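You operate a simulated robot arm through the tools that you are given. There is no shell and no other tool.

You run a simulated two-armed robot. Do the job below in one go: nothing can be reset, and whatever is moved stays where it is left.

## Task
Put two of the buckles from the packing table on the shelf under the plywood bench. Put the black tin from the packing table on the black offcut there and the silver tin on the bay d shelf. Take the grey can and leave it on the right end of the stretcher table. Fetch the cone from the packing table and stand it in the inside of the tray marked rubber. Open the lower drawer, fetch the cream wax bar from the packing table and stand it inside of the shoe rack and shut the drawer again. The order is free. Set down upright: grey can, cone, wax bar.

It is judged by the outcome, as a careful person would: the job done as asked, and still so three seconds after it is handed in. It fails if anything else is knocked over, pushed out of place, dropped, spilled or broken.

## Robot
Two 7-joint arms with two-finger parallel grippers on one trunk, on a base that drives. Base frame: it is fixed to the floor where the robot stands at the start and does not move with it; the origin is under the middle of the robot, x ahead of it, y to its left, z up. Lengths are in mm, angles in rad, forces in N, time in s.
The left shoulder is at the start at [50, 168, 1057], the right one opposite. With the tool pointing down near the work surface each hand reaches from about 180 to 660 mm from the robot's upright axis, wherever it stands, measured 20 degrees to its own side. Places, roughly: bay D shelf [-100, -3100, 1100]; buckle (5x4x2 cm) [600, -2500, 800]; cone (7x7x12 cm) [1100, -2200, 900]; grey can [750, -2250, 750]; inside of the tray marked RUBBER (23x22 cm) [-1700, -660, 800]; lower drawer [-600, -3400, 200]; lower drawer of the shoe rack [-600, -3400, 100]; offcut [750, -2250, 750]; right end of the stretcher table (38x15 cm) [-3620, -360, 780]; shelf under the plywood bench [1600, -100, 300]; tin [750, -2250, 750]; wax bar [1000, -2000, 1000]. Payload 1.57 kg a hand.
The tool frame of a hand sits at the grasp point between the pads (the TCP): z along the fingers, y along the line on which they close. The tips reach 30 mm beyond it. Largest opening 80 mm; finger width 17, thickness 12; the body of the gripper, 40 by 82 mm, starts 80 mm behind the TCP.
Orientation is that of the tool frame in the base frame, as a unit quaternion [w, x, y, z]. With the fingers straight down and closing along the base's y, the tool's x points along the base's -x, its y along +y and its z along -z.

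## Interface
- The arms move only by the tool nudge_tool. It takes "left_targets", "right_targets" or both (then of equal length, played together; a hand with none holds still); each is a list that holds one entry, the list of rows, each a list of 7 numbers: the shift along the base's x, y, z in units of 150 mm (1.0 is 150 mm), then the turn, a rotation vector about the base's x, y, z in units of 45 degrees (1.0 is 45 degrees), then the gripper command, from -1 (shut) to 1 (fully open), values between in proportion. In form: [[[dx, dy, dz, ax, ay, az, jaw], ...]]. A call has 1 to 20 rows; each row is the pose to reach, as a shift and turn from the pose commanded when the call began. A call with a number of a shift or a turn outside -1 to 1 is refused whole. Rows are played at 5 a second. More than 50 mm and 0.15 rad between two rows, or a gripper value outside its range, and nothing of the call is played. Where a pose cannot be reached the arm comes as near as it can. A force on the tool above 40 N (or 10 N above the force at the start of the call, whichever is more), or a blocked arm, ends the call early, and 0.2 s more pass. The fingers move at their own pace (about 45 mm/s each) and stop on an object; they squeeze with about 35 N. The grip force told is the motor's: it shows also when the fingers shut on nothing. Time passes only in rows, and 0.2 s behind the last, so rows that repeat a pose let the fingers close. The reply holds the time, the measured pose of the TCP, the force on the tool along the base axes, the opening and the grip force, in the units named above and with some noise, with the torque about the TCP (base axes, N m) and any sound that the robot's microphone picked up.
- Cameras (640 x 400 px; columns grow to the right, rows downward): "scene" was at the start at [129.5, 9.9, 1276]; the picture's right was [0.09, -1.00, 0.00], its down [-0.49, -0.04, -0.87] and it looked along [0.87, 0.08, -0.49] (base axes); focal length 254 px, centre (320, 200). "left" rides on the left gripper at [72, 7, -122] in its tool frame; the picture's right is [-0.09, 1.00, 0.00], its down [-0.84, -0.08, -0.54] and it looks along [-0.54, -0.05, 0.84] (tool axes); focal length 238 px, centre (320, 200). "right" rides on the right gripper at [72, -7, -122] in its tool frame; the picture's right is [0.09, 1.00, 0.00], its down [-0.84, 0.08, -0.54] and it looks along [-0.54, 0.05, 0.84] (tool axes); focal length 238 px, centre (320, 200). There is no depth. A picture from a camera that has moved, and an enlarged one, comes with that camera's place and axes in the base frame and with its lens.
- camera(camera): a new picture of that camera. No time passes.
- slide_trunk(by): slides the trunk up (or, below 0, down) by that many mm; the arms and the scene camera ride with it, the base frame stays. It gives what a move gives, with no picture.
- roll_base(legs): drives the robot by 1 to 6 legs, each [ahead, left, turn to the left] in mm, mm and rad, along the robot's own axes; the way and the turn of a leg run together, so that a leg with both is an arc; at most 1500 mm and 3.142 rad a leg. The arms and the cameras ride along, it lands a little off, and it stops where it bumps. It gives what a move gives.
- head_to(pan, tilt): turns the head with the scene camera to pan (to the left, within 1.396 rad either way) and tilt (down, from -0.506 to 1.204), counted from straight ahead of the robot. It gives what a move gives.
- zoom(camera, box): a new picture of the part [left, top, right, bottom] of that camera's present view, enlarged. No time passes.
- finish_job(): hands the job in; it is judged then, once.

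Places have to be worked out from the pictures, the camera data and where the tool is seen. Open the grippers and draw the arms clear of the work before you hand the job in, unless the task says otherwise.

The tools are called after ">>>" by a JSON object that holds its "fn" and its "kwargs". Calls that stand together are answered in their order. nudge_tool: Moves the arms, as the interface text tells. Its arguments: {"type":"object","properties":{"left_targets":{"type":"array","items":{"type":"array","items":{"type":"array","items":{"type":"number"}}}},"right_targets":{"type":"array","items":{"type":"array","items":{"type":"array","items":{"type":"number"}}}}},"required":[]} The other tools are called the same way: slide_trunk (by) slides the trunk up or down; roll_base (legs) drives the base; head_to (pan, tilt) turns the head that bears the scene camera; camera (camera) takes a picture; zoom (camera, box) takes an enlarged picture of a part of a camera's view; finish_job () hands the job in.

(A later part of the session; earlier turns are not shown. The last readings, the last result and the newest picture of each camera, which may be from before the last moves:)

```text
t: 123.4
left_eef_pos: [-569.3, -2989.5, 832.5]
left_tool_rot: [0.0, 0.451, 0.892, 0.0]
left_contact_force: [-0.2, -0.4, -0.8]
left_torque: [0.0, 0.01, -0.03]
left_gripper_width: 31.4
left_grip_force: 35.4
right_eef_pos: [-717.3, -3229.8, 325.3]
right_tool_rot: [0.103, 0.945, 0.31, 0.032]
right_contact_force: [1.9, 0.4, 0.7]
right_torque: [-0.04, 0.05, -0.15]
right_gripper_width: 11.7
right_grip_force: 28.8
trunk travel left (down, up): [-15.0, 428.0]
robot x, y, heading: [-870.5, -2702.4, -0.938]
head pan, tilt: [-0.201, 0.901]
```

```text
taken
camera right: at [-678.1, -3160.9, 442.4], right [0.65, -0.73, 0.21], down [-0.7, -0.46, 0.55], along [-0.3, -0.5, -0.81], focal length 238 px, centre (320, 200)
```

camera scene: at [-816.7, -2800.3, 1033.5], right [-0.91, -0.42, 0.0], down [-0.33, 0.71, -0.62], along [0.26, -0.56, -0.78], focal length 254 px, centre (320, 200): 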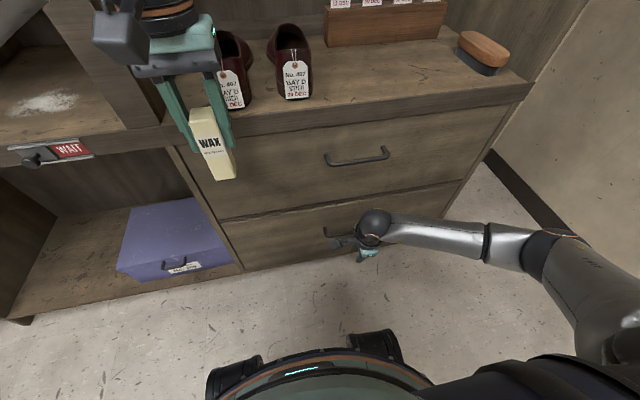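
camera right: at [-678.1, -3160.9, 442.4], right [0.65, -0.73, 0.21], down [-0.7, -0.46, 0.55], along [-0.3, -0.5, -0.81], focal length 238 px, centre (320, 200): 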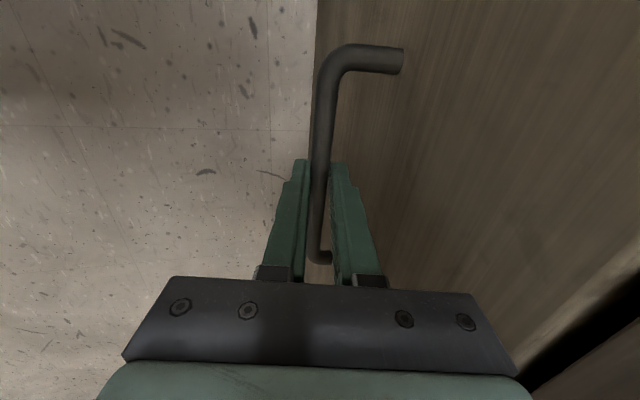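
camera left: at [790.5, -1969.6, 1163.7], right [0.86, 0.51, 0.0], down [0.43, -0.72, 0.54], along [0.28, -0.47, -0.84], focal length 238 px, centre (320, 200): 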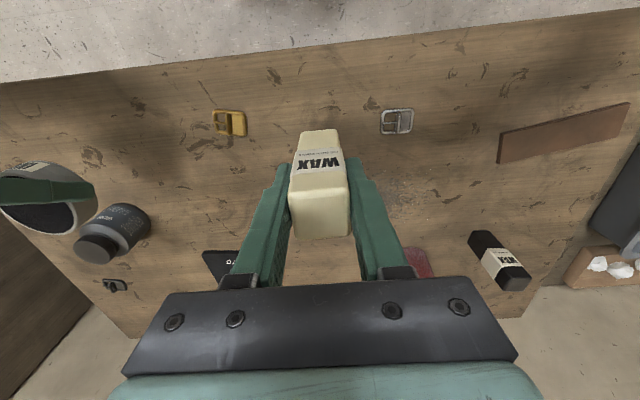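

Gripped firmly (11.7 mm). I pull the drawer by rolling back 100 mm first.

>>> {"fn": "roll_base", "kwargs": {"legs": [[-100, 0, 0]]}}

>>> {"fn": "camera", "kwargs": {"camera": "scene"}}

>>> {"fn": "camera", "kwargs": {"camera": "right"}}

```text
t: 124.6
left_eef_pos: [-629.5, -2909.5, 832.0]
left_tool_rot: [0.001, 0.452, 0.892, 0.0]
left_contact_force: [-0.8, 0.0, -1.1]
left_torque: [0.0, -0.01, 0.01]
left_gripper_width: 31.3
left_grip_force: 35.1
right_eef_pos: [-778.7, -3149.4, 325.5]
right_tool_rot: [0.102, 0.945, 0.31, 0.031]
right_contact_force: [-3.3, -1.1, 5.2]
right_torque: [0.1, -0.22, -0.06]
right_gripper_width: 11.7
right_grip_force: 28.5
trunk travel left (down, up): [-15.0, 428.0]
robot x, y, heading: [-928.5, -2623.7, -0.938]
head pan, tilt: [-0.201, 0.901]
```

```text
taken
camera scene: at [-875.7, -2719.8, 1033.6], right [-0.91, -0.42, 0.0], down [-0.33, 0.71, -0.62], along [0.26, -0.56, -0.78], focal length 254 px, centre (320, 200)
```

scene: 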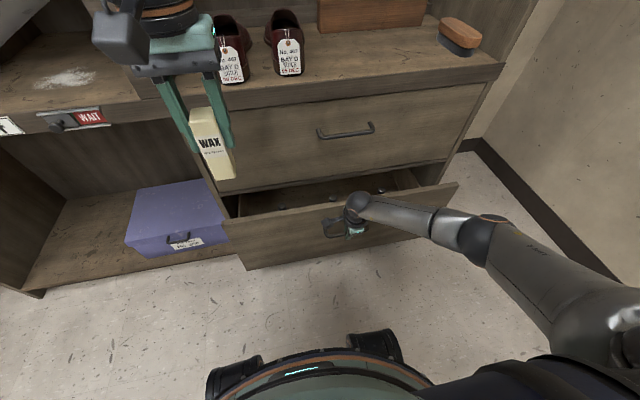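

```text
taken
camera right: at [-737.3, -3081.0, 442.2], right [0.65, -0.73, 0.21], down [-0.7, -0.46, 0.55], along [-0.3, -0.5, -0.81], focal length 238 px, centre (320, 200)
```

right: 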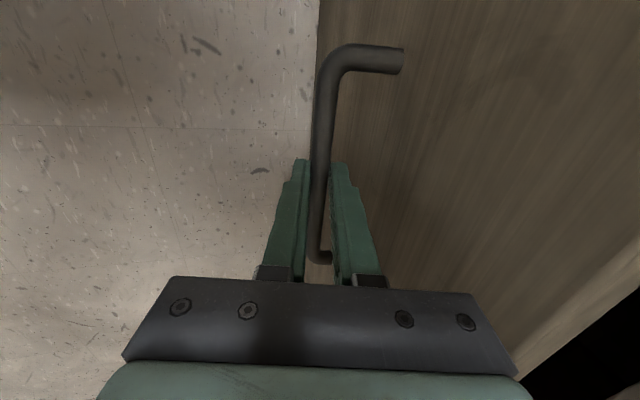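

The drawer slides out nicely. I pull another 180 mm.

>>> {"fn": "roll_base", "kwargs": {"legs": [[-180, 0, 0]]}}

>>> {"fn": "camera", "kwargs": {"camera": "scene"}}

>>> {"fn": "zoom", "kwargs": {"camera": "scene", "box": [180, 140, 460, 300]}}

```text
t: 126.1
left_eef_pos: [-736.2, -2764.0, 832.1]
left_tool_rot: [0.0, 0.452, 0.892, 0.0]
left_contact_force: [1.1, -0.1, -0.1]
left_torque: [0.02, -0.01, -0.02]
left_gripper_width: 31.6
left_grip_force: 35.2
right_eef_pos: [-885.3, -3004.9, 325.3]
right_tool_rot: [0.102, 0.945, 0.309, 0.032]
right_contact_force: [-5.2, -2.6, 3.4]
right_torque: [0.06, -0.02, -0.09]
right_gripper_width: 11.7
right_grip_force: 28.9
trunk travel left (down, up): [-15.0, 428.0]
robot x, y, heading: [-1037.9, -2477.6, -0.935]
head pan, tilt: [-0.201, 0.901]
```

```text
taken
camera scene: at [-982.6, -2574.4, 1033.6], right [-0.91, -0.42, 0.0], down [-0.33, 0.71, -0.62], along [0.26, -0.56, -0.78], focal length 254 px, centre (320, 200)
```

scene: 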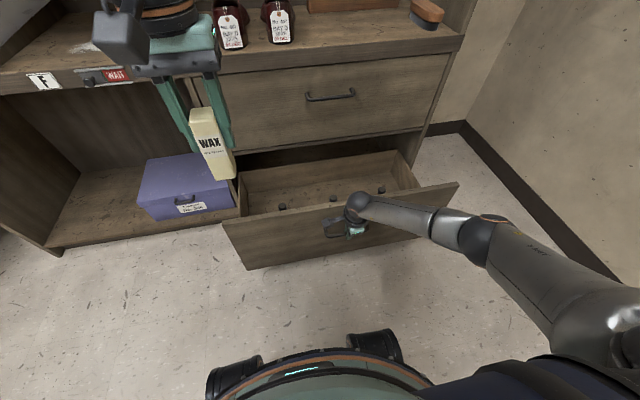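

```text
2.29 times, centred on (320, 220) of scene
camera zoom: at [-982.6, -2574.4, 1033.6], right [-0.91, -0.42, 0.0], down [-0.33, 0.71, -0.62], along [0.26, -0.56, -0.78], focal length 581 px, centre (320, 154)
```

zoom: 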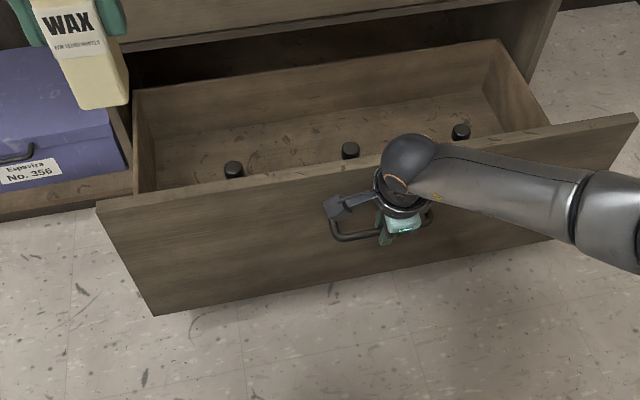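

The drawer is open about 280 mm; it holds three small dark-capped bottles, with free floor behind them. I release the handle and raise the right hand clear.

>>> {"fn": "nudge_tool", "kwargs": {"right_targets": [[[0, 0, 0, 0, 0, 0, -0.3], [0, 0, 0, 0, 0, 0, -0.3], [0, 0, 0, 0, 0, 0, -0.3], [0, 0, 0.15, 0, 0, 0, -0.3], [0, 0, 0.35, 0, 0, 0, -0.3], [0, 0, 0.6, 0, 0, 0, -0.3], [0, 0, 0.85, 0, 0, 0, -0.3], [0, 0, 1.0, 0, 0, 0, -0.3]]]}}

>>> {"fn": "nudge_tool", "kwargs": {"right_targets": [[[-0.1, 0.05, 0.25, 0, 0, 0, -0.3], [-0.25, 0.1, 0.45, 0, 0, 0, -0.3], [-0.45, 0.15, 0.6, 0, 0, 0, -0.3], [-0.65, 0.2, 0.8, 0, 0, 0, -0.3], [-0.8, 0.25, 1.0, 0, 0, 0, -0.3]]]}}

>>> {"fn": "head_to", "kwargs": {"pan": 0.0, "tilt": 0.9}}

>>> {"fn": "camera", "kwargs": {"camera": "scene"}}

>>> {"fn": "camera", "kwargs": {"camera": "left"}}

```text
t: 127.9
left_eef_pos: [-734.6, -2765.2, 832.3]
left_tool_rot: [0.001, 0.451, 0.892, 0.0]
left_contact_force: [-0.8, 0.2, -1.6]
left_torque: [0.01, -0.03, 0.01]
left_gripper_width: 31.4
left_grip_force: 35.4
right_eef_pos: [-886.1, -3005.6, 475.4]
right_tool_rot: [0.102, 0.945, 0.309, 0.03]
right_contact_force: [-0.2, 0.9, -0.8]
right_torque: [0.02, 0.02, 0.01]
right_gripper_width: 28.1
right_grip_force: 0.0
trunk travel left (down, up): [-15.0, 428.0]
robot x, y, heading: [-1036.8, -2479.2, -0.939]
head pan, tilt: [-0.201, 0.901]
```

```text
t: 129.1
left_eef_pos: [-735.3, -2765.7, 833.0]
left_tool_rot: [0.0, 0.452, 0.892, 0.0]
left_contact_force: [0.4, -0.1, -0.4]
left_torque: [0.02, 0.0, 0.0]
left_gripper_width: 31.4
left_grip_force: 35.0
right_eef_pos: [-1006.2, -2967.2, 625.1]
right_tool_rot: [0.101, 0.945, 0.31, 0.031]
right_contact_force: [-0.3, -0.6, -0.3]
right_torque: [0.0, 0.0, -0.01]
right_gripper_width: 28.0
right_grip_force: 0.1
trunk travel left (down, up): [-15.0, 428.0]
robot x, y, heading: [-1037.4, -2474.0, -0.936]
head pan, tilt: [-0.201, 0.901]
```

```text
t: 129.8
left_eef_pos: [-736.3, -2765.4, 832.2]
left_tool_rot: [0.0, 0.45, 0.893, 0.001]
left_contact_force: [0.4, 0.3, -0.8]
left_torque: [0.04, -0.02, 0.02]
left_gripper_width: 31.4
left_grip_force: 35.0
right_eef_pos: [-1007.0, -2967.0, 624.3]
right_tool_rot: [0.102, 0.945, 0.31, 0.03]
right_contact_force: [0.3, -0.6, 0.1]
right_torque: [0.0, 0.03, -0.01]
right_gripper_width: 27.9
right_grip_force: 0.0
trunk travel left (down, up): [-15.0, 428.0]
robot x, y, heading: [-1037.1, -2475.5, -0.939]
head pan, tilt: [0.0, 0.901]
```

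```text
taken
camera scene: at [-969.5, -2567.0, 1033.5], right [-0.81, -0.59, 0.0], down [-0.46, 0.63, -0.62], along [0.37, -0.5, -0.78], focal length 254 px, centre (320, 200)
```

scene: 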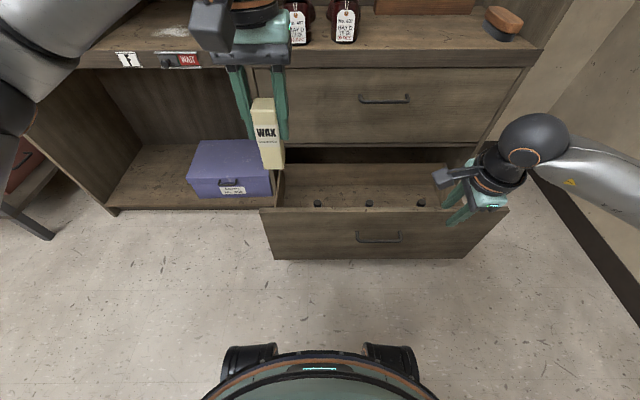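

```text
taken
camera left: at [-771.7, -2703.4, 953.3], right [0.86, 0.52, 0.0], down [0.43, -0.72, 0.54], along [0.28, -0.47, -0.84], focal length 238 px, centre (320, 200)
```

left: 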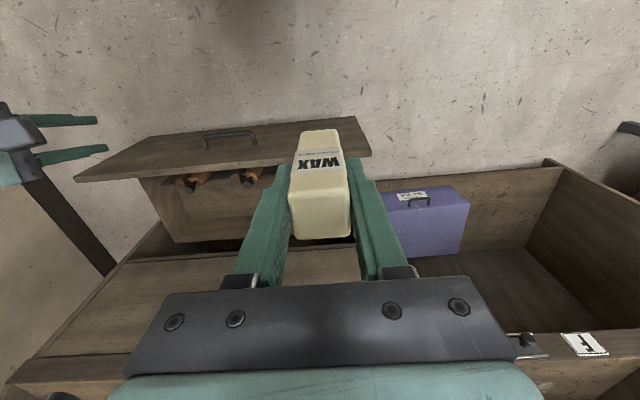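

I zoom into the drawer's inside to see what occupies it.

>>> {"fn": "zoom", "kwargs": {"camera": "scene", "box": [250, 140, 510, 270]}}

>>> {"fn": "zoom", "kwargs": {"camera": "left", "box": [60, 100, 400, 260]}}

>>> {"fn": "camera", "kwargs": {"camera": "right"}}

```text
2.46 times, centred on (380, 205) of scene
camera zoom: at [-969.5, -2567.0, 1033.5], right [-0.81, -0.59, 0.0], down [-0.46, 0.63, -0.62], along [0.37, -0.5, -0.78], focal length 626 px, centre (172, 188)
```

zoom: 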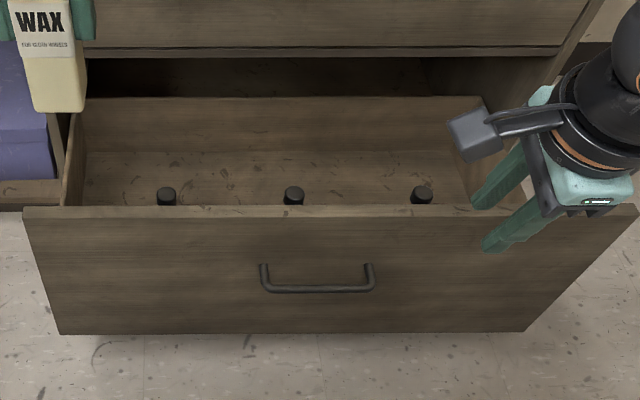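

```text
1.88 times, centred on (230, 180) of left
camera zoom: at [-771.7, -2703.4, 953.3], right [0.86, 0.52, 0.0], down [0.43, -0.72, 0.54], along [0.28, -0.47, -0.84], focal length 449 px, centre (489, 238)
```

zoom: 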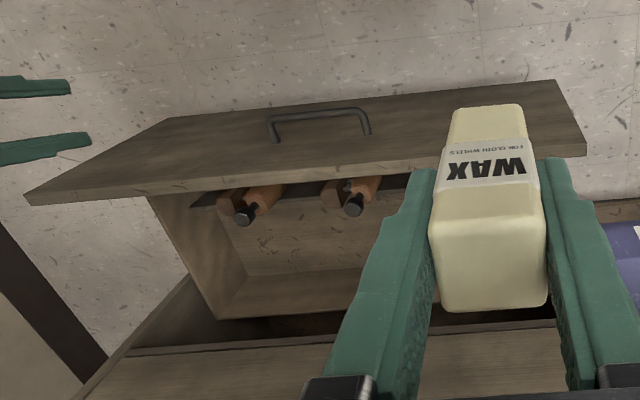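

```text
taken
camera right: at [-965.3, -2898.3, 741.3], right [0.65, -0.73, 0.21], down [-0.7, -0.46, 0.55], along [-0.3, -0.5, -0.81], focal length 238 px, centre (320, 200)
```

right: 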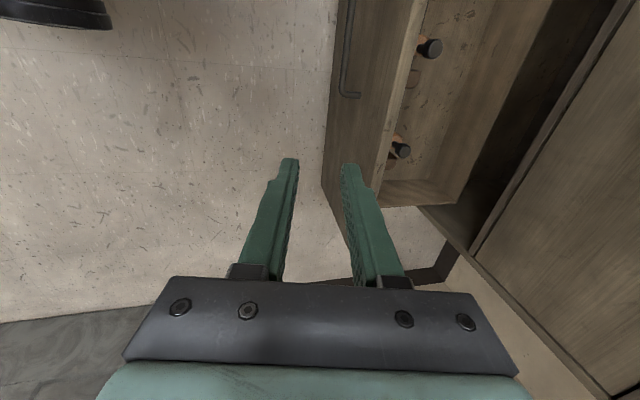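

The drawer's back half is free (three tools stand about 127 mm behind the front). Before approaching I test how far the left hand reaches at drawer-floor height, in free space to the left of the drawer, with the trunk fully down.

>>> {"fn": "slide_trunk", "kwargs": {"by": -14}}

>>> {"fn": "nudge_tool", "kwargs": {"left_targets": [[[0.2, 0.15, -0.1, 0, 0, 0, -1], [0.4, 0.3, -0.25, 0, 0, 0, -1], [0.6, 0.45, -0.4, 0, 0, 0, -1], [0.75, 0.56, -0.6, 0, 0, 0, -1], [0.91, 0.67, -0.75, 0, 0, 0, -1], [0.91, 0.67, -1.0, 0, 0, 0, -1]]]}}

>>> {"fn": "nudge_tool", "kwargs": {"left_targets": [[[0, 0, -0.25, 0, 0, 0, -1], [0, 0, -0.5, 0, 0, 0, -1], [0, 0, -0.75, 0, 0, 0, -1], [0, 0, -1.0, 0, 0, 0, -1]]]}}

>>> {"fn": "nudge_tool", "kwargs": {"left_targets": [[[0, 0, -0.25, 0, 0, 0, -1], [0, 0, -0.5, 0, 0, 0, -1], [0, 0, -0.75, 0, 0, 0, -1], [0, 0, -1.0, 0, 0, 0, -1]]]}}

>>> {"fn": "camera", "kwargs": {"camera": "scene"}}

```text
t: 130.4
left_eef_pos: [-734.8, -2765.0, 818.3]
left_tool_rot: [0.0, 0.451, 0.893, 0.0]
left_contact_force: [0.8, -0.6, -0.8]
left_torque: [-0.02, -0.01, -0.02]
left_gripper_width: 31.4
left_grip_force: 35.6
right_eef_pos: [-1006.0, -2965.9, 609.5]
right_tool_rot: [0.101, 0.945, 0.309, 0.031]
right_contact_force: [0.8, -0.3, 1.2]
right_torque: [0.01, 0.01, -0.03]
right_gripper_width: 28.3
right_grip_force: 0.0
trunk travel left (down, up): [-1.0, 442.0]
robot x, y, heading: [-1036.8, -2475.1, -0.936]
head pan, tilt: [0.0, 0.901]
```

```text
t: 131.8
left_eef_pos: [-598.5, -2663.4, 667.3]
left_tool_rot: [0.0, 0.451, 0.892, 0.0]
left_contact_force: [0.0, 0.6, -2.0]
left_torque: [0.0, -0.01, 0.0]
left_gripper_width: 31.2
left_grip_force: 35.5
right_eef_pos: [-1005.0, -2966.0, 611.1]
right_tool_rot: [0.102, 0.945, 0.309, 0.03]
right_contact_force: [0.3, 0.3, 0.1]
right_torque: [0.06, -0.03, 0.03]
right_gripper_width: 27.9
right_grip_force: 0.0
trunk travel left (down, up): [-1.0, 442.0]
robot x, y, heading: [-1035.6, -2474.3, -0.932]
head pan, tilt: [0.0, 0.901]
```

```text
t: 132.8
left_eef_pos: [-599.4, -2665.0, 519.0]
left_tool_rot: [0.0, 0.451, 0.892, -0.001]
left_contact_force: [0.8, -0.4, -0.9]
left_torque: [-0.03, 0.04, 0.01]
left_gripper_width: 31.2
left_grip_force: 34.9
right_eef_pos: [-1006.0, -2967.2, 611.0]
right_tool_rot: [0.102, 0.945, 0.31, 0.031]
right_contact_force: [-0.3, 0.8, -0.3]
right_torque: [-0.02, 0.02, -0.04]
right_gripper_width: 28.0
right_grip_force: 0.1
trunk travel left (down, up): [-1.0, 442.0]
robot x, y, heading: [-1037.6, -2474.0, -0.937]
head pan, tilt: [0.0, 0.901]
```

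```text
t: 133.8
left_eef_pos: [-598.7, -2666.3, 368.1]
left_tool_rot: [0.0, 0.451, 0.892, 0.0]
left_contact_force: [-0.7, -0.2, 0.3]
left_torque: [0.02, 0.02, 0.02]
left_gripper_width: 31.3
left_grip_force: 34.9
right_eef_pos: [-1005.4, -2967.4, 611.3]
right_tool_rot: [0.102, 0.945, 0.309, 0.03]
right_contact_force: [-0.1, -0.4, 1.1]
right_torque: [0.0, -0.02, 0.02]
right_gripper_width: 27.9
right_grip_force: 0.0
trunk travel left (down, up): [-1.0, 442.0]
robot x, y, heading: [-1038.6, -2476.8, -0.935]
head pan, tilt: [0.0, 0.901]
```

```text
taken
camera scene: at [-969.5, -2567.0, 1019.6], right [-0.81, -0.59, 0.0], down [-0.46, 0.63, -0.62], along [0.37, -0.5, -0.78], focal length 254 px, centre (320, 200)
```

scene: 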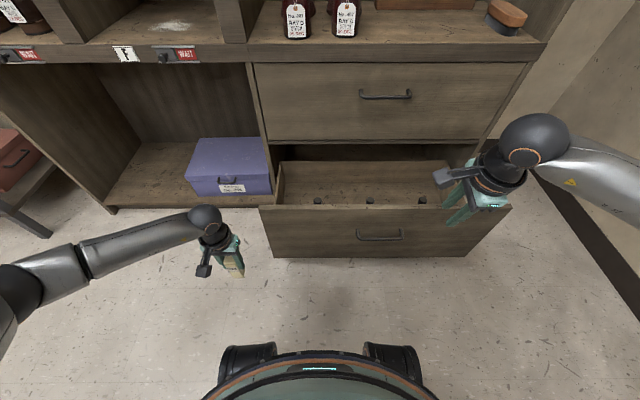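

The arm reached z 368 easily. I continue down to z 205 and then outward to find the limit.

>>> {"fn": "nudge_tool", "kwargs": {"left_targets": [[[0, 0, -0.25, 0, 0, 0, -1], [0, 0, -0.5, 0, 0, 0, -1], [0, 0, -0.75, 0, 0, 0, -1], [0, 0, -1.0, 0, 0, 0, -1]]]}}

>>> {"fn": "nudge_tool", "kwargs": {"left_targets": [[[0.04, -0.054, -0.08, 0, 0, 0, -1], [0.12, -0.16, -0.08, 0, 0, 0, -1], [0.2, -0.27, -0.08, 0, 0, 0, -1], [0.28, -0.38, -0.08, 0, 0, 0, -1], [0.36, -0.49, -0.08, 0, 0, 0, -1], [0.44, -0.6, -0.08, 0, 0, 0, -1], [0.52, -0.71, -0.08, 0, 0, 0, -1], [0.6, -0.82, -0.08, 0, 0, 0, -1]]]}}

>>> {"fn": "camera", "kwargs": {"camera": "scene"}}

```text
t: 134.8
left_eef_pos: [-599.7, -2664.2, 216.8]
left_tool_rot: [0.0, 0.451, 0.892, 0.0]
left_contact_force: [0.1, 0.0, -1.5]
left_torque: [-0.02, 0.02, -0.01]
left_gripper_width: 31.4
left_grip_force: 35.1
right_eef_pos: [-1006.3, -2966.4, 610.9]
right_tool_rot: [0.102, 0.945, 0.309, 0.031]
right_contact_force: [-0.1, 0.8, 0.5]
right_torque: [0.02, 0.04, 0.0]
right_gripper_width: 28.1
right_grip_force: 0.1
trunk travel left (down, up): [-1.0, 442.0]
robot x, y, heading: [-1035.1, -2476.4, -0.938]
head pan, tilt: [0.0, 0.901]
```

```text
t: 136.7
left_eef_pos: [-563.0, -2715.5, 225.6]
left_tool_rot: [0.0, 0.45, 0.893, 0.0]
left_contact_force: [-0.4, 0.9, -0.7]
left_torque: [0.01, -0.01, -0.01]
left_gripper_width: 31.6
left_grip_force: 35.5
left hand out of reach, approached as far as the arm can: row 3, 4, 5, 6, 7, 8
right_eef_pos: [-1005.8, -2966.6, 609.7]
right_tool_rot: [0.102, 0.945, 0.31, 0.03]
right_contact_force: [0.6, -0.3, -0.9]
right_torque: [-0.03, 0.0, 0.03]
right_gripper_width: 28.0
right_grip_force: 0.1
trunk travel left (down, up): [-1.0, 442.0]
robot x, y, heading: [-1032.8, -2475.3, -0.941]
head pan, tilt: [0.0, 0.901]
```

```text
taken
camera scene: at [-969.4, -2567.0, 1019.5], right [-0.81, -0.59, 0.0], down [-0.46, 0.63, -0.62], along [0.37, -0.5, -0.78], focal length 254 px, centre (320, 200)
```

scene: 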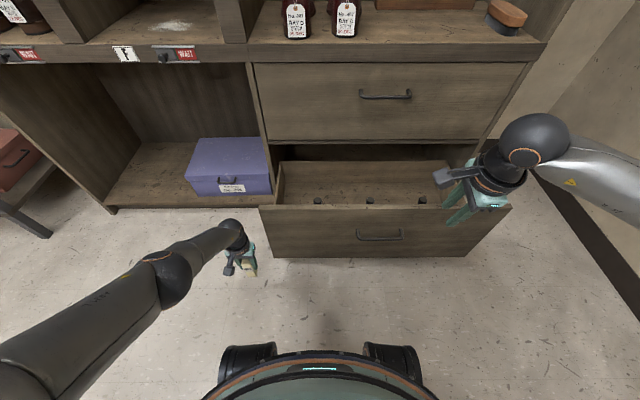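

The reach limit is 574 mm from shoulder to wrist, so with the face about 285 mm ahead I can set the bar upright about 150 mm behind the front, in the free slot between the left and middle tool. I raise the left hand again.

>>> {"fn": "nudge_tool", "kwargs": {"left_targets": [[[-0.08, 0.11, 0.2, 0, 0, 0, -1], [-0.16, 0.22, 0.45, 0, 0, 0, -1], [-0.2, 0.27, 0.72, 0, 0, 0, -1], [-0.2, 0.27, 1.0, 0, 0, 0, -1]]]}}

>>> {"fn": "nudge_tool", "kwargs": {"left_targets": [[[0, 0, 0.25, 0, 0, 0, -1], [0, 0, 0.5, 0, 0, 0, -1], [0, 0, 0.75, 0, 0, 0, -1], [0, 0, 1.0, 0, 0, 0, -1]]]}}

>>> {"fn": "nudge_tool", "kwargs": {"left_targets": [[[0, 0, 0.25, 0, 0, 0, -1], [0, 0, 0.5, 0, 0, 0, -1], [0, 0, 0.7, 0, 0, 0, -1], [0, 0, 0.7, 0, 0, 0, -1]]]}}

>>> {"fn": "roll_base", "kwargs": {"legs": [[0, -250, 0]]}}

>>> {"fn": "camera", "kwargs": {"camera": "scene"}}

>>> {"fn": "camera", "kwargs": {"camera": "left"}}

```text
t: 137.7
left_eef_pos: [-594.3, -2673.7, 375.0]
left_tool_rot: [0.0, 0.451, 0.893, 0.001]
left_contact_force: [0.0, 0.0, -1.6]
left_torque: [-0.02, -0.03, 0.02]
left_gripper_width: 31.2
left_grip_force: 34.4
right_eef_pos: [-1005.6, -2968.4, 610.3]
right_tool_rot: [0.101, 0.945, 0.308, 0.03]
right_contact_force: [0.2, 0.1, 0.1]
right_torque: [-0.01, -0.02, 0.01]
right_gripper_width: 27.9
right_grip_force: 0.1
trunk travel left (down, up): [-1.0, 442.0]
robot x, y, heading: [-1037.1, -2474.4, -0.938]
head pan, tilt: [0.0, 0.901]
```

```text
t: 138.7
left_eef_pos: [-594.1, -2673.6, 524.1]
left_tool_rot: [0.0, 0.451, 0.892, 0.0]
left_contact_force: [-0.7, -0.7, 0.0]
left_torque: [0.03, 0.02, 0.02]
left_gripper_width: 31.6
left_grip_force: 35.4
right_eef_pos: [-1005.9, -2965.8, 610.6]
right_tool_rot: [0.102, 0.945, 0.309, 0.03]
right_contact_force: [-0.7, -0.3, 0.3]
right_torque: [-0.01, -0.03, 0.02]
right_gripper_width: 27.9
right_grip_force: 0.0
trunk travel left (down, up): [-1.0, 442.0]
robot x, y, heading: [-1037.6, -2475.0, -0.938]
head pan, tilt: [0.0, 0.901]
```

```text
t: 139.7
left_eef_pos: [-594.1, -2674.5, 629.8]
left_tool_rot: [0.0, 0.451, 0.892, 0.0]
left_contact_force: [-0.5, 0.0, -1.5]
left_torque: [0.04, -0.02, 0.03]
left_gripper_width: 31.3
left_grip_force: 34.8
right_eef_pos: [-1006.0, -2966.7, 611.7]
right_tool_rot: [0.101, 0.945, 0.31, 0.031]
right_contact_force: [-0.9, 0.2, 0.0]
right_torque: [-0.01, 0.0, -0.02]
right_gripper_width: 27.9
right_grip_force: 0.1
trunk travel left (down, up): [-1.0, 442.0]
robot x, y, heading: [-1040.6, -2476.0, -0.937]
head pan, tilt: [0.0, 0.901]
```

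```text
t: 142.4
left_eef_pos: [-796.0, -2823.4, 630.7]
left_tool_rot: [0.001, 0.452, 0.892, 0.0]
left_contact_force: [0.1, -0.1, -0.7]
left_torque: [-0.01, -0.01, -0.01]
left_gripper_width: 31.4
left_grip_force: 34.9
right_eef_pos: [-1209.6, -3115.4, 611.7]
right_tool_rot: [0.102, 0.945, 0.31, 0.03]
right_contact_force: [-0.5, -0.7, 0.1]
right_torque: [0.01, 0.0, 0.01]
right_gripper_width: 28.0
right_grip_force: 0.0
trunk travel left (down, up): [-1.0, 442.0]
robot x, y, heading: [-1236.6, -2625.5, -0.941]
head pan, tilt: [0.0, 0.901]
```

```text
taken
camera scene: at [-1171.2, -2715.1, 1019.5], right [-0.81, -0.59, 0.0], down [-0.46, 0.63, -0.62], along [0.37, -0.5, -0.78], focal length 254 px, centre (320, 200)
```

scene: 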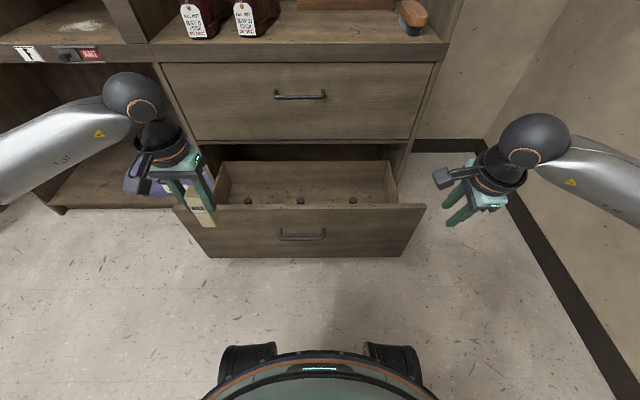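

```text
taken
camera left: at [-831.7, -2761.8, 751.1], right [0.86, 0.51, 0.0], down [0.43, -0.72, 0.54], along [0.28, -0.47, -0.84], focal length 238 px, centre (320, 200)
```

left: 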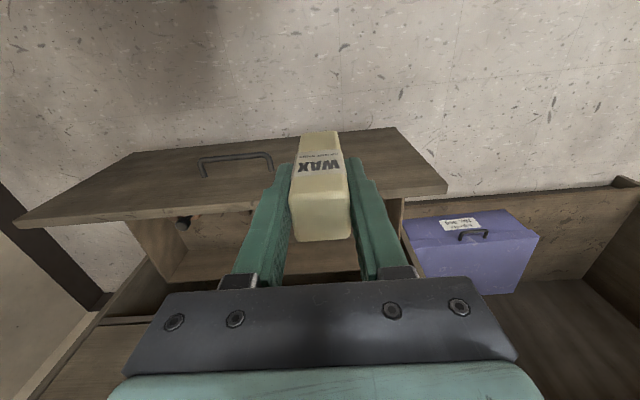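

The slot between left and middle tool lies about 166 mm left of my axis. I pull the right hand back, then roll 262 mm ahead so the drawer face comes to about 287 mm.

>>> {"fn": "nudge_tool", "kwargs": {"right_targets": [[[-0.15, 0.2, 0, 0, 0, 0, -0.3], [-0.3, 0.4, 0, 0, 0, 0, -0.3], [-0.45, 0.6, 0, 0, 0, 0, -0.3], [-0.59, 0.8, 0, 0, 0, 0, -0.3]]]}}

>>> {"fn": "roll_base", "kwargs": {"legs": [[262, 0, 0]]}}

>>> {"fn": "camera", "kwargs": {"camera": "scene"}}

>>> {"fn": "camera", "kwargs": {"camera": "left"}}

```text
t: 143.4
left_eef_pos: [-794.7, -2823.6, 629.0]
left_tool_rot: [0.0, 0.451, 0.892, 0.0]
left_contact_force: [0.4, -0.2, -0.6]
left_torque: [0.0, 0.04, 0.0]
left_gripper_width: 31.5
left_grip_force: 35.1
right_eef_pos: [-1278.0, -3033.2, 608.6]
right_tool_rot: [0.101, 0.945, 0.309, 0.031]
right_contact_force: [-0.1, 0.2, -0.7]
right_torque: [0.0, 0.03, -0.01]
right_gripper_width: 28.1
right_grip_force: 0.1
right hand out of reach, approached as far as the arm can: row 3, 4
trunk travel left (down, up): [-1.0, 442.0]
robot x, y, heading: [-1239.9, -2625.6, -0.944]
head pan, tilt: [0.0, 0.901]
```

```text
t: 145.3
left_eef_pos: [-641.9, -3033.1, 630.9]
left_tool_rot: [0.001, 0.452, 0.892, 0.0]
left_contact_force: [-0.2, -0.3, -0.5]
left_torque: [0.01, -0.02, 0.01]
left_gripper_width: 31.3
left_grip_force: 35.0
right_eef_pos: [-1122.7, -3244.2, 608.1]
right_tool_rot: [0.102, 0.945, 0.308, 0.031]
right_contact_force: [0.4, 0.8, 0.4]
right_torque: [-0.01, 0.01, -0.02]
right_gripper_width: 28.0
right_grip_force: 0.1
trunk travel left (down, up): [-1.0, 442.0]
robot x, y, heading: [-1084.8, -2830.2, -0.933]
head pan, tilt: [0.0, 0.901]
```

```text
taken
camera scene: at [-1017.4, -2924.8, 1019.5], right [-0.81, -0.59, 0.0], down [-0.46, 0.63, -0.62], along [0.37, -0.5, -0.78], focal length 254 px, centre (320, 200)
```

scene: 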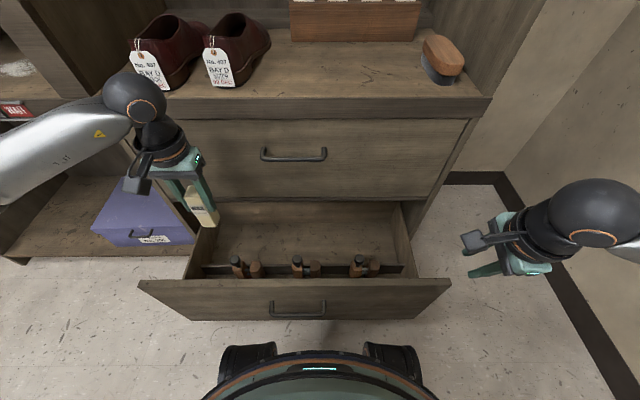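

```text
taken
camera left: at [-677.8, -2971.2, 751.1], right [0.86, 0.52, 0.0], down [0.43, -0.72, 0.54], along [0.28, -0.47, -0.84], focal length 238 px, centre (320, 200)
```

left: 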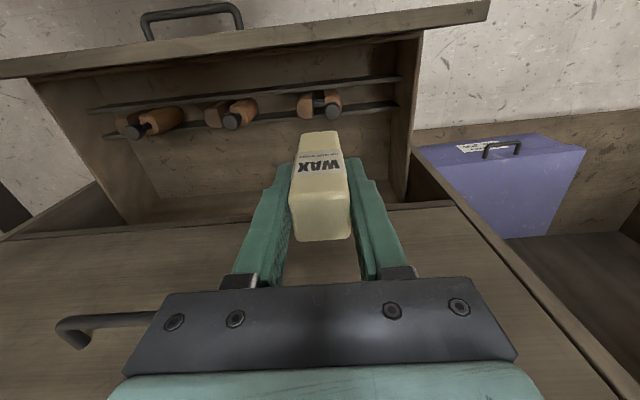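

Now the drawer inside is well visible: a rack with three tools along the front, free floor behind. I zoom in.

>>> {"fn": "zoom", "kwargs": {"camera": "scene", "box": [140, 180, 460, 330]}}

>>> {"fn": "zoom", "kwargs": {"camera": "left", "box": [0, 0, 500, 240]}}

```text
2.00 times, centred on (300, 255) of scene
camera zoom: at [-1017.4, -2924.8, 1019.5], right [-0.81, -0.59, 0.0], down [-0.46, 0.63, -0.62], along [0.37, -0.5, -0.78], focal length 509 px, centre (360, 90)
```

zoom: 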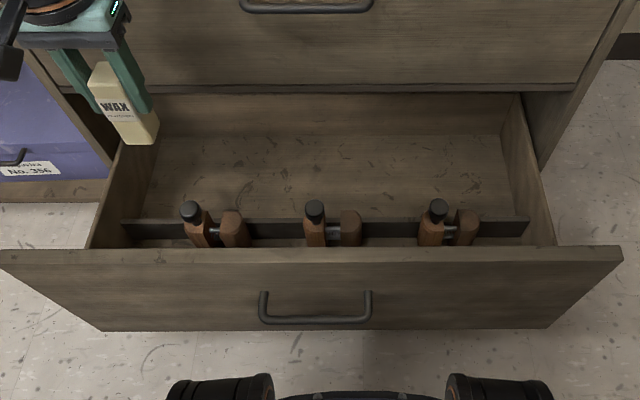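

```text
1.28 times, centred on (250, 120) of left
camera zoom: at [-677.8, -2971.2, 751.1], right [0.86, 0.52, 0.0], down [0.43, -0.72, 0.54], along [0.28, -0.47, -0.84], focal length 305 px, centre (410, 302)
```

zoom: 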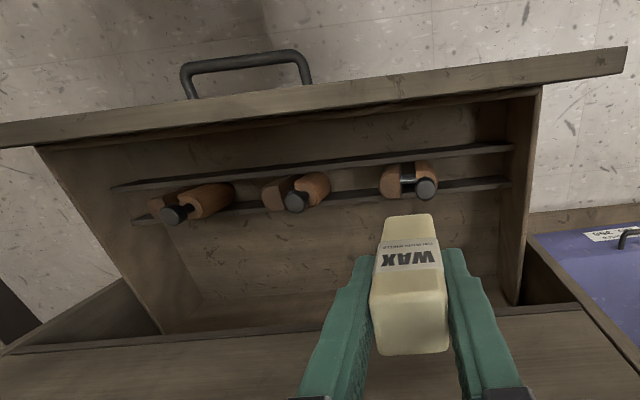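

The drawer has two divider strips with tools along the front, so the bar must stand behind the rear strip, about 510 mm ahead, beyond the reach of a vertical tool there. I will re-grip the bar with a tilted, turned hand at the packing table. First I back off and test whether the left wrist can turn 180°.

>>> {"fn": "roll_base", "kwargs": {"legs": [[-420, 0, 0]]}}

>>> {"fn": "slide_trunk", "kwargs": {"by": 225}}

>>> {"fn": "nudge_tool", "kwargs": {"left_targets": [[[0, 0, 0, 0, 0, -0.18, -1], [0, 0, 0, 0, 0, -0.36, -1], [0, 0, 0, 0, 0, -0.54, -1], [0, 0, 0, 0, 0, -0.72, -1], [0, 0, 0, 0, 0, -0.9, -1], [0, 0, 0, 0, 0, -1.0, -1]]]}}

>>> {"fn": "nudge_tool", "kwargs": {"left_targets": [[[0, 0, 0, 0, 0, -0.18, -1], [0, 0, 0, 0, 0, -0.36, -1], [0, 0, 0, 0, 0, -0.54, -1], [0, 0, 0, 0, 0, -0.72, -1], [0, 0, 0, 0, 0, -0.9, -1], [0, 0, 0, 0, 0, -1.0, -1]]]}}

```text
t: 147.9
left_eef_pos: [-890.0, -2693.8, 630.3]
left_tool_rot: [0.001, 0.451, 0.893, 0.001]
left_contact_force: [-0.1, 0.2, -0.4]
left_torque: [0.0, -0.01, -0.02]
left_gripper_width: 31.3
left_grip_force: 34.8
right_eef_pos: [-1371.9, -2905.1, 607.8]
right_tool_rot: [0.101, 0.945, 0.31, 0.03]
right_contact_force: [-0.6, -0.3, -0.2]
right_torque: [0.02, 0.0, -0.02]
right_gripper_width: 27.9
right_grip_force: 0.1
trunk travel left (down, up): [-1.0, 442.0]
robot x, y, heading: [-1338.8, -2495.0, -0.936]
head pan, tilt: [0.0, 0.901]
```

```text
t: 150.3
left_eef_pos: [-890.2, -2694.4, 854.3]
left_tool_rot: [0.001, 0.451, 0.893, 0.0]
left_contact_force: [0.0, -0.2, -0.9]
left_torque: [0.01, 0.0, 0.02]
left_gripper_width: 31.7
left_grip_force: 35.1
right_eef_pos: [-1370.4, -2905.1, 832.7]
right_tool_rot: [0.102, 0.945, 0.31, 0.031]
right_contact_force: [-0.7, 0.0, 0.2]
right_torque: [0.02, 0.01, 0.01]
right_gripper_width: 28.1
right_grip_force: 0.1
trunk travel left (down, up): [-226.0, 217.0]
robot x, y, heading: [-1330.5, -2493.2, -0.938]
head pan, tilt: [0.0, 0.901]
```

```text
t: 151.7
left_eef_pos: [-889.0, -2693.4, 855.3]
left_tool_rot: [0.0, 0.759, 0.651, 0.001]
left_contact_force: [0.3, 1.1, -0.2]
left_torque: [-0.01, -0.03, 0.04]
left_gripper_width: 31.2
left_grip_force: 34.7
right_eef_pos: [-1370.9, -2905.8, 833.3]
right_tool_rot: [0.102, 0.945, 0.31, 0.032]
right_contact_force: [-0.2, 0.2, -0.4]
right_torque: [-0.01, 0.0, 0.02]
right_gripper_width: 28.1
right_grip_force: 0.0
trunk travel left (down, up): [-226.0, 217.0]
robot x, y, heading: [-1334.5, -2494.9, -0.937]
head pan, tilt: [0.0, 0.901]
```

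```text
t: 153.1
left_eef_pos: [-1030.2, -2675.0, 830.5]
left_tool_rot: [0.023, 0.919, 0.392, 0.012]
left_contact_force: [1.5, -0.3, -0.5]
left_torque: [0.05, 0.0, 0.01]
left_gripper_width: 31.5
left_grip_force: 34.9
left hand out of reach, approached as far as the arm can: row 1, 2, 3, 4, 5, 6
right_eef_pos: [-1371.1, -2906.7, 832.7]
right_tool_rot: [0.101, 0.945, 0.31, 0.032]
right_contact_force: [-0.6, 0.1, -0.8]
right_torque: [-0.01, -0.02, -0.03]
right_gripper_width: 27.7
right_grip_force: 0.0
trunk travel left (down, up): [-226.0, 217.0]
robot x, y, heading: [-1335.5, -2493.6, -0.938]
head pan, tilt: [0.0, 0.901]
```

Turning clockwise hits a limit; I turn the other way (mirror of what worked for the right hand) and see how far it goes.

>>> {"fn": "nudge_tool", "kwargs": {"left_targets": [[[0.15, -0.02, 0.03, 0, 0, 0.15, -1], [0.3, -0.04, 0.06, 0, 0, 0.3, -1], [0.45, -0.06, 0.1, 0, 0, 0.45, -1], [0.6, -0.08, 0.13, 0, 0, 0.6, -1], [0.75, -0.1, 0.17, 0, 0, 0.77, -1], [0.9, -0.12, 0.17, 0, 0, 0.93, -1], [0.94, -0.12, 0.17, 0, 0, 1.0, -1]]]}}

>>> {"fn": "nudge_tool", "kwargs": {"left_targets": [[[0, 0, 0, 0, 0, 0.18, -1], [0, 0, 0, 0, 0, 0.36, -1], [0, 0, 0, 0, 0, 0.54, -1], [0, 0, 0, 0, 0, 0.72, -1], [0, 0, 0, 0, 0, 0.9, -1], [0, 0, 0, 0, 0, 1.0, -1]]]}}

>>> {"fn": "nudge_tool", "kwargs": {"left_targets": [[[0, 0, 0, 0, 0, 0.18, -1], [0, 0, 0, 0, 0, 0.36, -1], [0, 0, 0, 0, 0, 0.54, -1], [0, 0, 0, 0, 0, 0.72, -1], [0, 0, 0, 0, 0, 0.9, -1], [0, 0, 0, 0, 0, 1.0, -1]]]}}

>>> {"fn": "nudge_tool", "kwargs": {"left_targets": [[[0, 0, 0, 0, 0, 0.18, -1], [0, 0, 0, 0, 0, 0.36, -1], [0, 0, 0, 0, 0, 0.54, -1], [0, 0, 0, 0, 0, 0.72, -1], [0, 0, 0, 0, 0, 0.9, -1], [0, 0, 0, 0, 0, 1.0, -1]]]}}

```text
t: 154.7
left_eef_pos: [-888.3, -2692.2, 859.4]
left_tool_rot: [0.017, 0.699, 0.715, 0.019]
left_contact_force: [-0.4, -0.2, -1.0]
left_torque: [0.02, -0.01, -0.02]
left_gripper_width: 31.7
left_grip_force: 35.3
right_eef_pos: [-1370.9, -2905.8, 832.6]
right_tool_rot: [0.102, 0.945, 0.31, 0.031]
right_contact_force: [-1.5, 0.1, -0.4]
right_torque: [-0.01, 0.02, 0.02]
right_gripper_width: 28.2
right_grip_force: 0.1
trunk travel left (down, up): [-226.0, 217.0]
robot x, y, heading: [-1334.2, -2494.3, -0.935]
head pan, tilt: [0.0, 0.901]
```

```text
t: 156.1
left_eef_pos: [-889.8, -2692.5, 858.2]
left_tool_rot: [0.008, 0.371, 0.928, 0.024]
left_contact_force: [0.0, 0.3, -0.8]
left_torque: [-0.02, 0.01, 0.02]
left_gripper_width: 31.5
left_grip_force: 34.7
right_eef_pos: [-1371.4, -2906.7, 832.0]
right_tool_rot: [0.103, 0.944, 0.311, 0.031]
right_contact_force: [-0.4, -0.5, 0.0]
right_torque: [-0.02, 0.01, 0.01]
right_gripper_width: 27.9
right_grip_force: 0.0
trunk travel left (down, up): [-226.0, 217.0]
robot x, y, heading: [-1332.4, -2495.2, -0.937]
head pan, tilt: [0.0, 0.901]
```

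```text
t: 157.5
left_eef_pos: [-889.8, -2690.7, 858.7]
left_tool_rot: [-0.002, -0.012, 1.0, 0.027]
left_contact_force: [0.2, 0.1, -1.1]
left_torque: [-0.01, -0.01, 0.0]
left_gripper_width: 31.5
left_grip_force: 35.3
right_eef_pos: [-1371.2, -2905.4, 832.0]
right_tool_rot: [0.101, 0.945, 0.31, 0.03]
right_contact_force: [0.3, -0.5, 0.8]
right_torque: [-0.05, -0.01, -0.01]
right_gripper_width: 27.9
right_grip_force: 0.0
trunk travel left (down, up): [-226.0, 217.0]
robot x, y, heading: [-1331.4, -2497.0, -0.935]
head pan, tilt: [0.0, 0.901]
```

```text
t: 158.9
left_eef_pos: [-889.0, -2691.7, 859.1]
left_tool_rot: [-0.011, -0.393, 0.919, 0.023]
left_contact_force: [-0.2, 0.0, -1.3]
left_torque: [-0.02, -0.01, 0.0]
left_gripper_width: 31.3
left_grip_force: 34.9
right_eef_pos: [-1369.6, -2904.9, 832.8]
right_tool_rot: [0.101, 0.945, 0.31, 0.03]
right_contact_force: [-0.3, 0.6, -0.7]
right_torque: [0.0, 0.02, -0.01]
right_gripper_width: 27.8
right_grip_force: 0.1
trunk travel left (down, up): [-226.0, 217.0]
robot x, y, heading: [-1337.6, -2496.1, -0.93]
head pan, tilt: [0.0, 0.901]
```

Counter-clockwise works (now +100°). I continue toward +180°.

>>> {"fn": "nudge_tool", "kwargs": {"left_targets": [[[0, 0, 0, 0, 0, 0.18, -1], [0, 0, 0, 0, 0, 0.36, -1], [0, 0, 0, 0, 0, 0.54, -1], [0, 0, 0, 0, 0, 0.72, -1], [0, 0, 0, 0, 0, 0.9, -1], [0, 0, 0, 0, 0, 1.0, -1]]]}}

>>> {"fn": "nudge_tool", "kwargs": {"left_targets": [[[0, 0, 0, 0, 0, 0.18, -1], [0, 0, 0, 0, 0, 0.36, -1], [0, 0, 0, 0, 0, 0.54, -1], [0, 0, 0, 0, 0, 0.72, -1], [0, 0, 0, 0, 0, 0.78, -1]]]}}

>>> {"fn": "camera", "kwargs": {"camera": "scene"}}

```text
t: 160.3
left_eef_pos: [-888.6, -2690.7, 859.1]
left_tool_rot: [0.02, 0.715, -0.698, -0.017]
left_contact_force: [-0.4, 0.4, -0.9]
left_torque: [-0.01, 0.01, 0.01]
left_gripper_width: 31.3
left_grip_force: 35.2
right_eef_pos: [-1370.7, -2907.1, 832.6]
right_tool_rot: [0.103, 0.945, 0.31, 0.031]
right_contact_force: [-0.4, 0.3, 0.4]
right_torque: [0.01, -0.06, 0.02]
right_gripper_width: 28.0
right_grip_force: 0.1
trunk travel left (down, up): [-226.0, 217.0]
robot x, y, heading: [-1331.4, -2496.6, -0.932]
head pan, tilt: [0.0, 0.901]
```

```text
t: 161.5
left_eef_pos: [-888.5, -2691.3, 859.4]
left_tool_rot: [0.025, 0.893, -0.45, -0.011]
left_contact_force: [0.4, -0.2, -0.8]
left_torque: [0.02, 0.01, 0.0]
left_gripper_width: 31.3
left_grip_force: 35.0
right_eef_pos: [-1369.4, -2905.2, 831.9]
right_tool_rot: [0.102, 0.945, 0.311, 0.031]
right_contact_force: [-0.1, 0.4, 0.1]
right_torque: [0.01, -0.01, 0.0]
right_gripper_width: 27.8
right_grip_force: 0.1
trunk travel left (down, up): [-226.0, 217.0]
robot x, y, heading: [-1335.0, -2496.2, -0.935]
head pan, tilt: [0.0, 0.901]
```

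```text
taken
camera scene: at [-1265.4, -2587.1, 1244.5], right [-0.81, -0.59, 0.0], down [-0.46, 0.63, -0.62], along [0.37, -0.5, -0.78], focal length 254 px, centre (320, 200)
```

scene: 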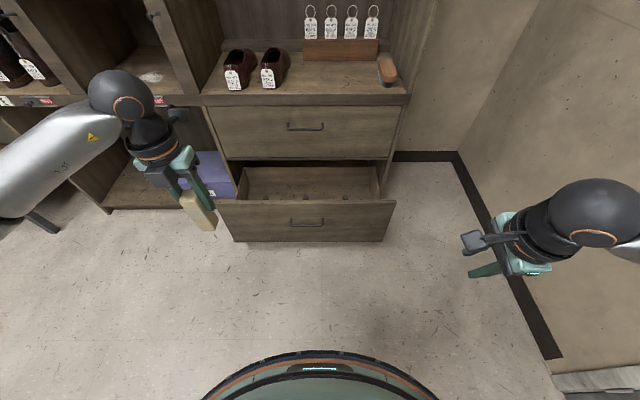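

The 180° turn works. I straighten the small residual tilt and drive back to the packing table to re-grip the bar there.

>>> {"fn": "nudge_tool", "kwargs": {"left_targets": [[[0, 0, 0.1, 0.0446, -0.0535, 0, -1], [0, 0, 0.3, 0.0446, -0.0535, 0, -1], [0, 0, 0.55, 0.0446, -0.0535, 0, -1], [0, 0, 0.8, 0.0446, -0.0535, 0, -1]]]}}

>>> {"fn": "roll_base", "kwargs": {"legs": [[0, 1000, 0], [0, 930, 0], [380, 0, 0]]}}

>>> {"fn": "head_to", "kwargs": {"pan": 0.0, "tilt": 0.7}}

>>> {"fn": "camera", "kwargs": {"camera": "scene"}}

>>> {"fn": "camera", "kwargs": {"camera": "left"}}

```text
t: 162.5
left_eef_pos: [-889.3, -2690.7, 978.8]
left_tool_rot: [-0.001, 0.892, -0.451, 0.0]
left_contact_force: [0.2, 0.7, -1.8]
left_torque: [0.03, 0.02, 0.04]
left_gripper_width: 31.5
left_grip_force: 35.2
right_eef_pos: [-1371.7, -2906.1, 833.0]
right_tool_rot: [0.102, 0.945, 0.31, 0.031]
right_contact_force: [0.5, -0.1, -0.6]
right_torque: [0.02, 0.02, 0.01]
right_gripper_width: 28.2
right_grip_force: 0.0
trunk travel left (down, up): [-226.0, 217.0]
robot x, y, heading: [-1332.6, -2497.8, -0.935]
head pan, tilt: [0.0, 0.901]
```

```text
t: 181.8
left_eef_pos: [904.2, -1834.7, 978.6]
left_tool_rot: [0.0, 0.894, -0.449, 0.0]
left_contact_force: [-0.1, 0.6, -1.6]
left_torque: [-0.01, -0.02, 0.02]
left_gripper_width: 31.5
left_grip_force: 34.6
right_eef_pos: [426.0, -2053.9, 833.3]
right_tool_rot: [0.101, 0.944, 0.313, 0.031]
right_contact_force: [-0.1, 0.5, 0.8]
right_torque: [-0.01, -0.01, 0.0]
right_gripper_width: 28.0
right_grip_force: 0.0
trunk travel left (down, up): [-226.0, 217.0]
robot x, y, heading: [459.6, -1646.0, -0.929]
head pan, tilt: [0.0, 0.901]
```

```text
t: 182.6
left_eef_pos: [904.7, -1834.7, 979.4]
left_tool_rot: [-0.001, 0.893, -0.449, 0.0]
left_contact_force: [0.0, 0.0, -1.4]
left_torque: [0.02, 0.03, -0.01]
left_gripper_width: 31.7
left_grip_force: 35.0
right_eef_pos: [424.6, -2053.0, 831.9]
right_tool_rot: [0.101, 0.944, 0.313, 0.031]
right_contact_force: [0.1, -0.2, -0.3]
right_torque: [0.01, 0.01, -0.04]
right_gripper_width: 28.1
right_grip_force: 0.0
trunk travel left (down, up): [-226.0, 217.0]
robot x, y, heading: [457.4, -1643.2, -0.93]
head pan, tilt: [0.0, 0.7]
```

```text
taken
camera scene: at [534.0, -1740.8, 1260.6], right [-0.8, -0.6, 0.0], down [-0.38, 0.52, -0.76], along [0.46, -0.61, -0.64], focal length 254 px, centre (320, 200)
```

scene: 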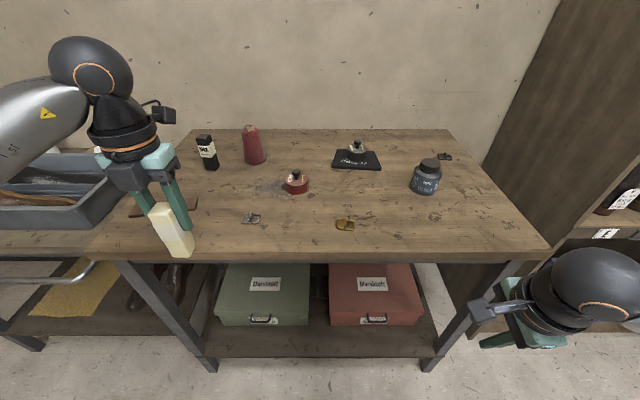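

```text
taken
camera left: at [943.1, -1897.2, 1100.3], right [-0.85, -0.52, 0.0], down [-0.44, 0.72, 0.54], along [-0.28, 0.46, -0.84], focal length 238 px, centre (320, 200)
```

left: 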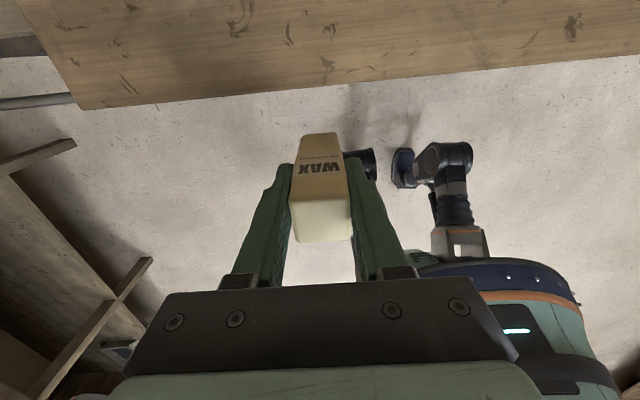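

I raise the right hand above table height before rolling 100 mm nearer; then I will set the bar down at its old place between the buckles.

>>> {"fn": "nudge_tool", "kwargs": {"right_targets": [[[0, 0, 0.25, 0, 0, 0, -0.3], [0, 0, 0.5, 0, 0, 0, -0.3], [0, 0, 0.75, 0, 0, 0, -0.3], [0, 0, 1.0, 0, 0, 0, -0.3]]]}}

>>> {"fn": "nudge_tool", "kwargs": {"right_targets": [[[0, 0, 0.25, 0, 0, 0, -0.3], [0, 0, 0.4, 0, 0, 0, -0.3]]]}}

>>> {"fn": "roll_base", "kwargs": {"legs": [[100, 0, 0]]}}

>>> {"fn": "nudge_tool", "kwargs": {"left_targets": [[[-0.15, -0.11, 0, 0, 0, 0, -1], [-0.3, -0.22, 0, 0, 0, 0, -1], [-0.45, -0.33, 0, 0, 0, 0, -1], [-0.6, -0.45, 0, 0, 0, 0, -1], [-0.75, -0.57, 0, 0, 0, 0, -1], [-0.9, -0.68, 0, 0, 0, 0, -1], [-0.9, -0.76, 0, 0, 0, 0, -1]]]}}

>>> {"fn": "camera", "kwargs": {"camera": "scene"}}

```text
t: 183.6
left_eef_pos: [904.6, -1835.3, 979.4]
left_tool_rot: [0.0, 0.893, -0.449, 0.0]
left_contact_force: [0.0, 0.0, -0.4]
left_torque: [-0.05, 0.02, 0.0]
left_gripper_width: 31.5
left_grip_force: 35.6
right_eef_pos: [424.3, -2051.8, 984.8]
right_tool_rot: [0.101, 0.944, 0.312, 0.031]
right_contact_force: [1.0, -0.2, -0.1]
right_torque: [0.04, -0.01, 0.01]
right_gripper_width: 28.2
right_grip_force: 0.0
trunk travel left (down, up): [-226.0, 217.0]
robot x, y, heading: [463.2, -1641.5, -0.931]
head pan, tilt: [0.0, 0.7]
```

```text
t: 184.2
left_eef_pos: [903.5, -1835.6, 979.1]
left_tool_rot: [-0.001, 0.894, -0.449, 0.001]
left_contact_force: [0.0, -0.1, -0.2]
left_torque: [-0.02, -0.01, -0.01]
left_gripper_width: 31.4
left_grip_force: 35.1
right_eef_pos: [424.4, -2052.5, 1043.2]
right_tool_rot: [0.101, 0.944, 0.312, 0.031]
right_contact_force: [-0.1, -0.1, 0.3]
right_torque: [-0.01, -0.01, 0.01]
right_gripper_width: 28.2
right_grip_force: 0.1
trunk travel left (down, up): [-226.0, 217.0]
robot x, y, heading: [460.1, -1646.6, -0.931]
head pan, tilt: [0.0, 0.7]
```

```text
t: 185.3
left_eef_pos: [962.5, -1914.3, 978.5]
left_tool_rot: [-0.001, 0.893, -0.449, 0.001]
left_contact_force: [-0.1, 0.3, -1.0]
left_torque: [0.01, 0.03, 0.02]
left_gripper_width: 31.5
left_grip_force: 35.2
right_eef_pos: [484.0, -2132.5, 1044.7]
right_tool_rot: [0.101, 0.944, 0.313, 0.031]
right_contact_force: [1.1, 0.3, -1.2]
right_torque: [0.0, -0.01, -0.02]
right_gripper_width: 28.3
right_grip_force: 0.0
trunk travel left (down, up): [-226.0, 217.0]
robot x, y, heading: [518.7, -1723.6, -0.929]
head pan, tilt: [0.0, 0.7]
```

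```text
t: 186.9
left_eef_pos: [828.0, -2028.4, 979.6]
left_tool_rot: [-0.002, 0.894, -0.449, 0.0]
left_contact_force: [-0.4, -0.1, -0.7]
left_torque: [-0.03, 0.01, -0.01]
left_gripper_width: 31.5
left_grip_force: 35.1
right_eef_pos: [482.3, -2132.4, 1043.6]
right_tool_rot: [0.101, 0.944, 0.312, 0.031]
right_contact_force: [-0.6, 0.2, -0.3]
right_torque: [0.01, -0.02, 0.01]
right_gripper_width: 28.0
right_grip_force: 0.1
trunk travel left (down, up): [-226.0, 217.0]
robot x, y, heading: [520.5, -1723.0, -0.929]
head pan, tilt: [0.0, 0.7]
```

```text
taken
camera scene: at [593.0, -1820.3, 1260.6], right [-0.8, -0.6, 0.0], down [-0.38, 0.52, -0.76], along [0.46, -0.61, -0.64], focal length 254 px, centre (320, 200)
```

scene: 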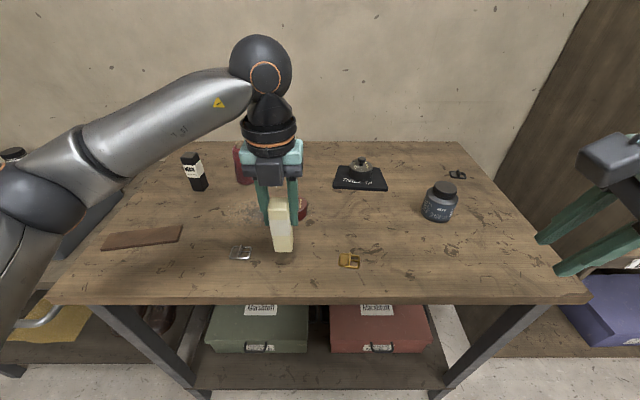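

The bar hangs above its old place between the buckles. I lower it to the table.

>>> {"fn": "nudge_tool", "kwargs": {"left_targets": [[[0, 0, -0.15, 0, 0, 0, -1], [0, 0, -0.28, 0, 0, 0, -1], [0, 0, -0.35, 0, 0, 0, -1], [0, 0, -0.375, 0, 0, 0, -1], [0, 0, -0.39, 0, 0, 0, -1]]]}}

```text
t: 188.1
left_eef_pos: [828.2, -2027.7, 922.1]
left_tool_rot: [0.0, 0.893, -0.45, 0.001]
left_contact_force: [1.4, 1.0, 7.4]
left_torque: [0.16, 0.04, -0.01]
left_gripper_width: 31.4
left_grip_force: 34.7
right_eef_pos: [484.1, -2132.0, 1043.5]
right_tool_rot: [0.102, 0.944, 0.312, 0.031]
right_contact_force: [-0.5, -0.1, 0.2]
right_torque: [0.0, 0.02, 0.0]
right_gripper_width: 27.8
right_grip_force: 0.1
trunk travel left (down, up): [-226.0, 217.0]
robot x, y, heading: [515.7, -1721.5, -0.931]
head pan, tilt: [0.0, 0.7]
```

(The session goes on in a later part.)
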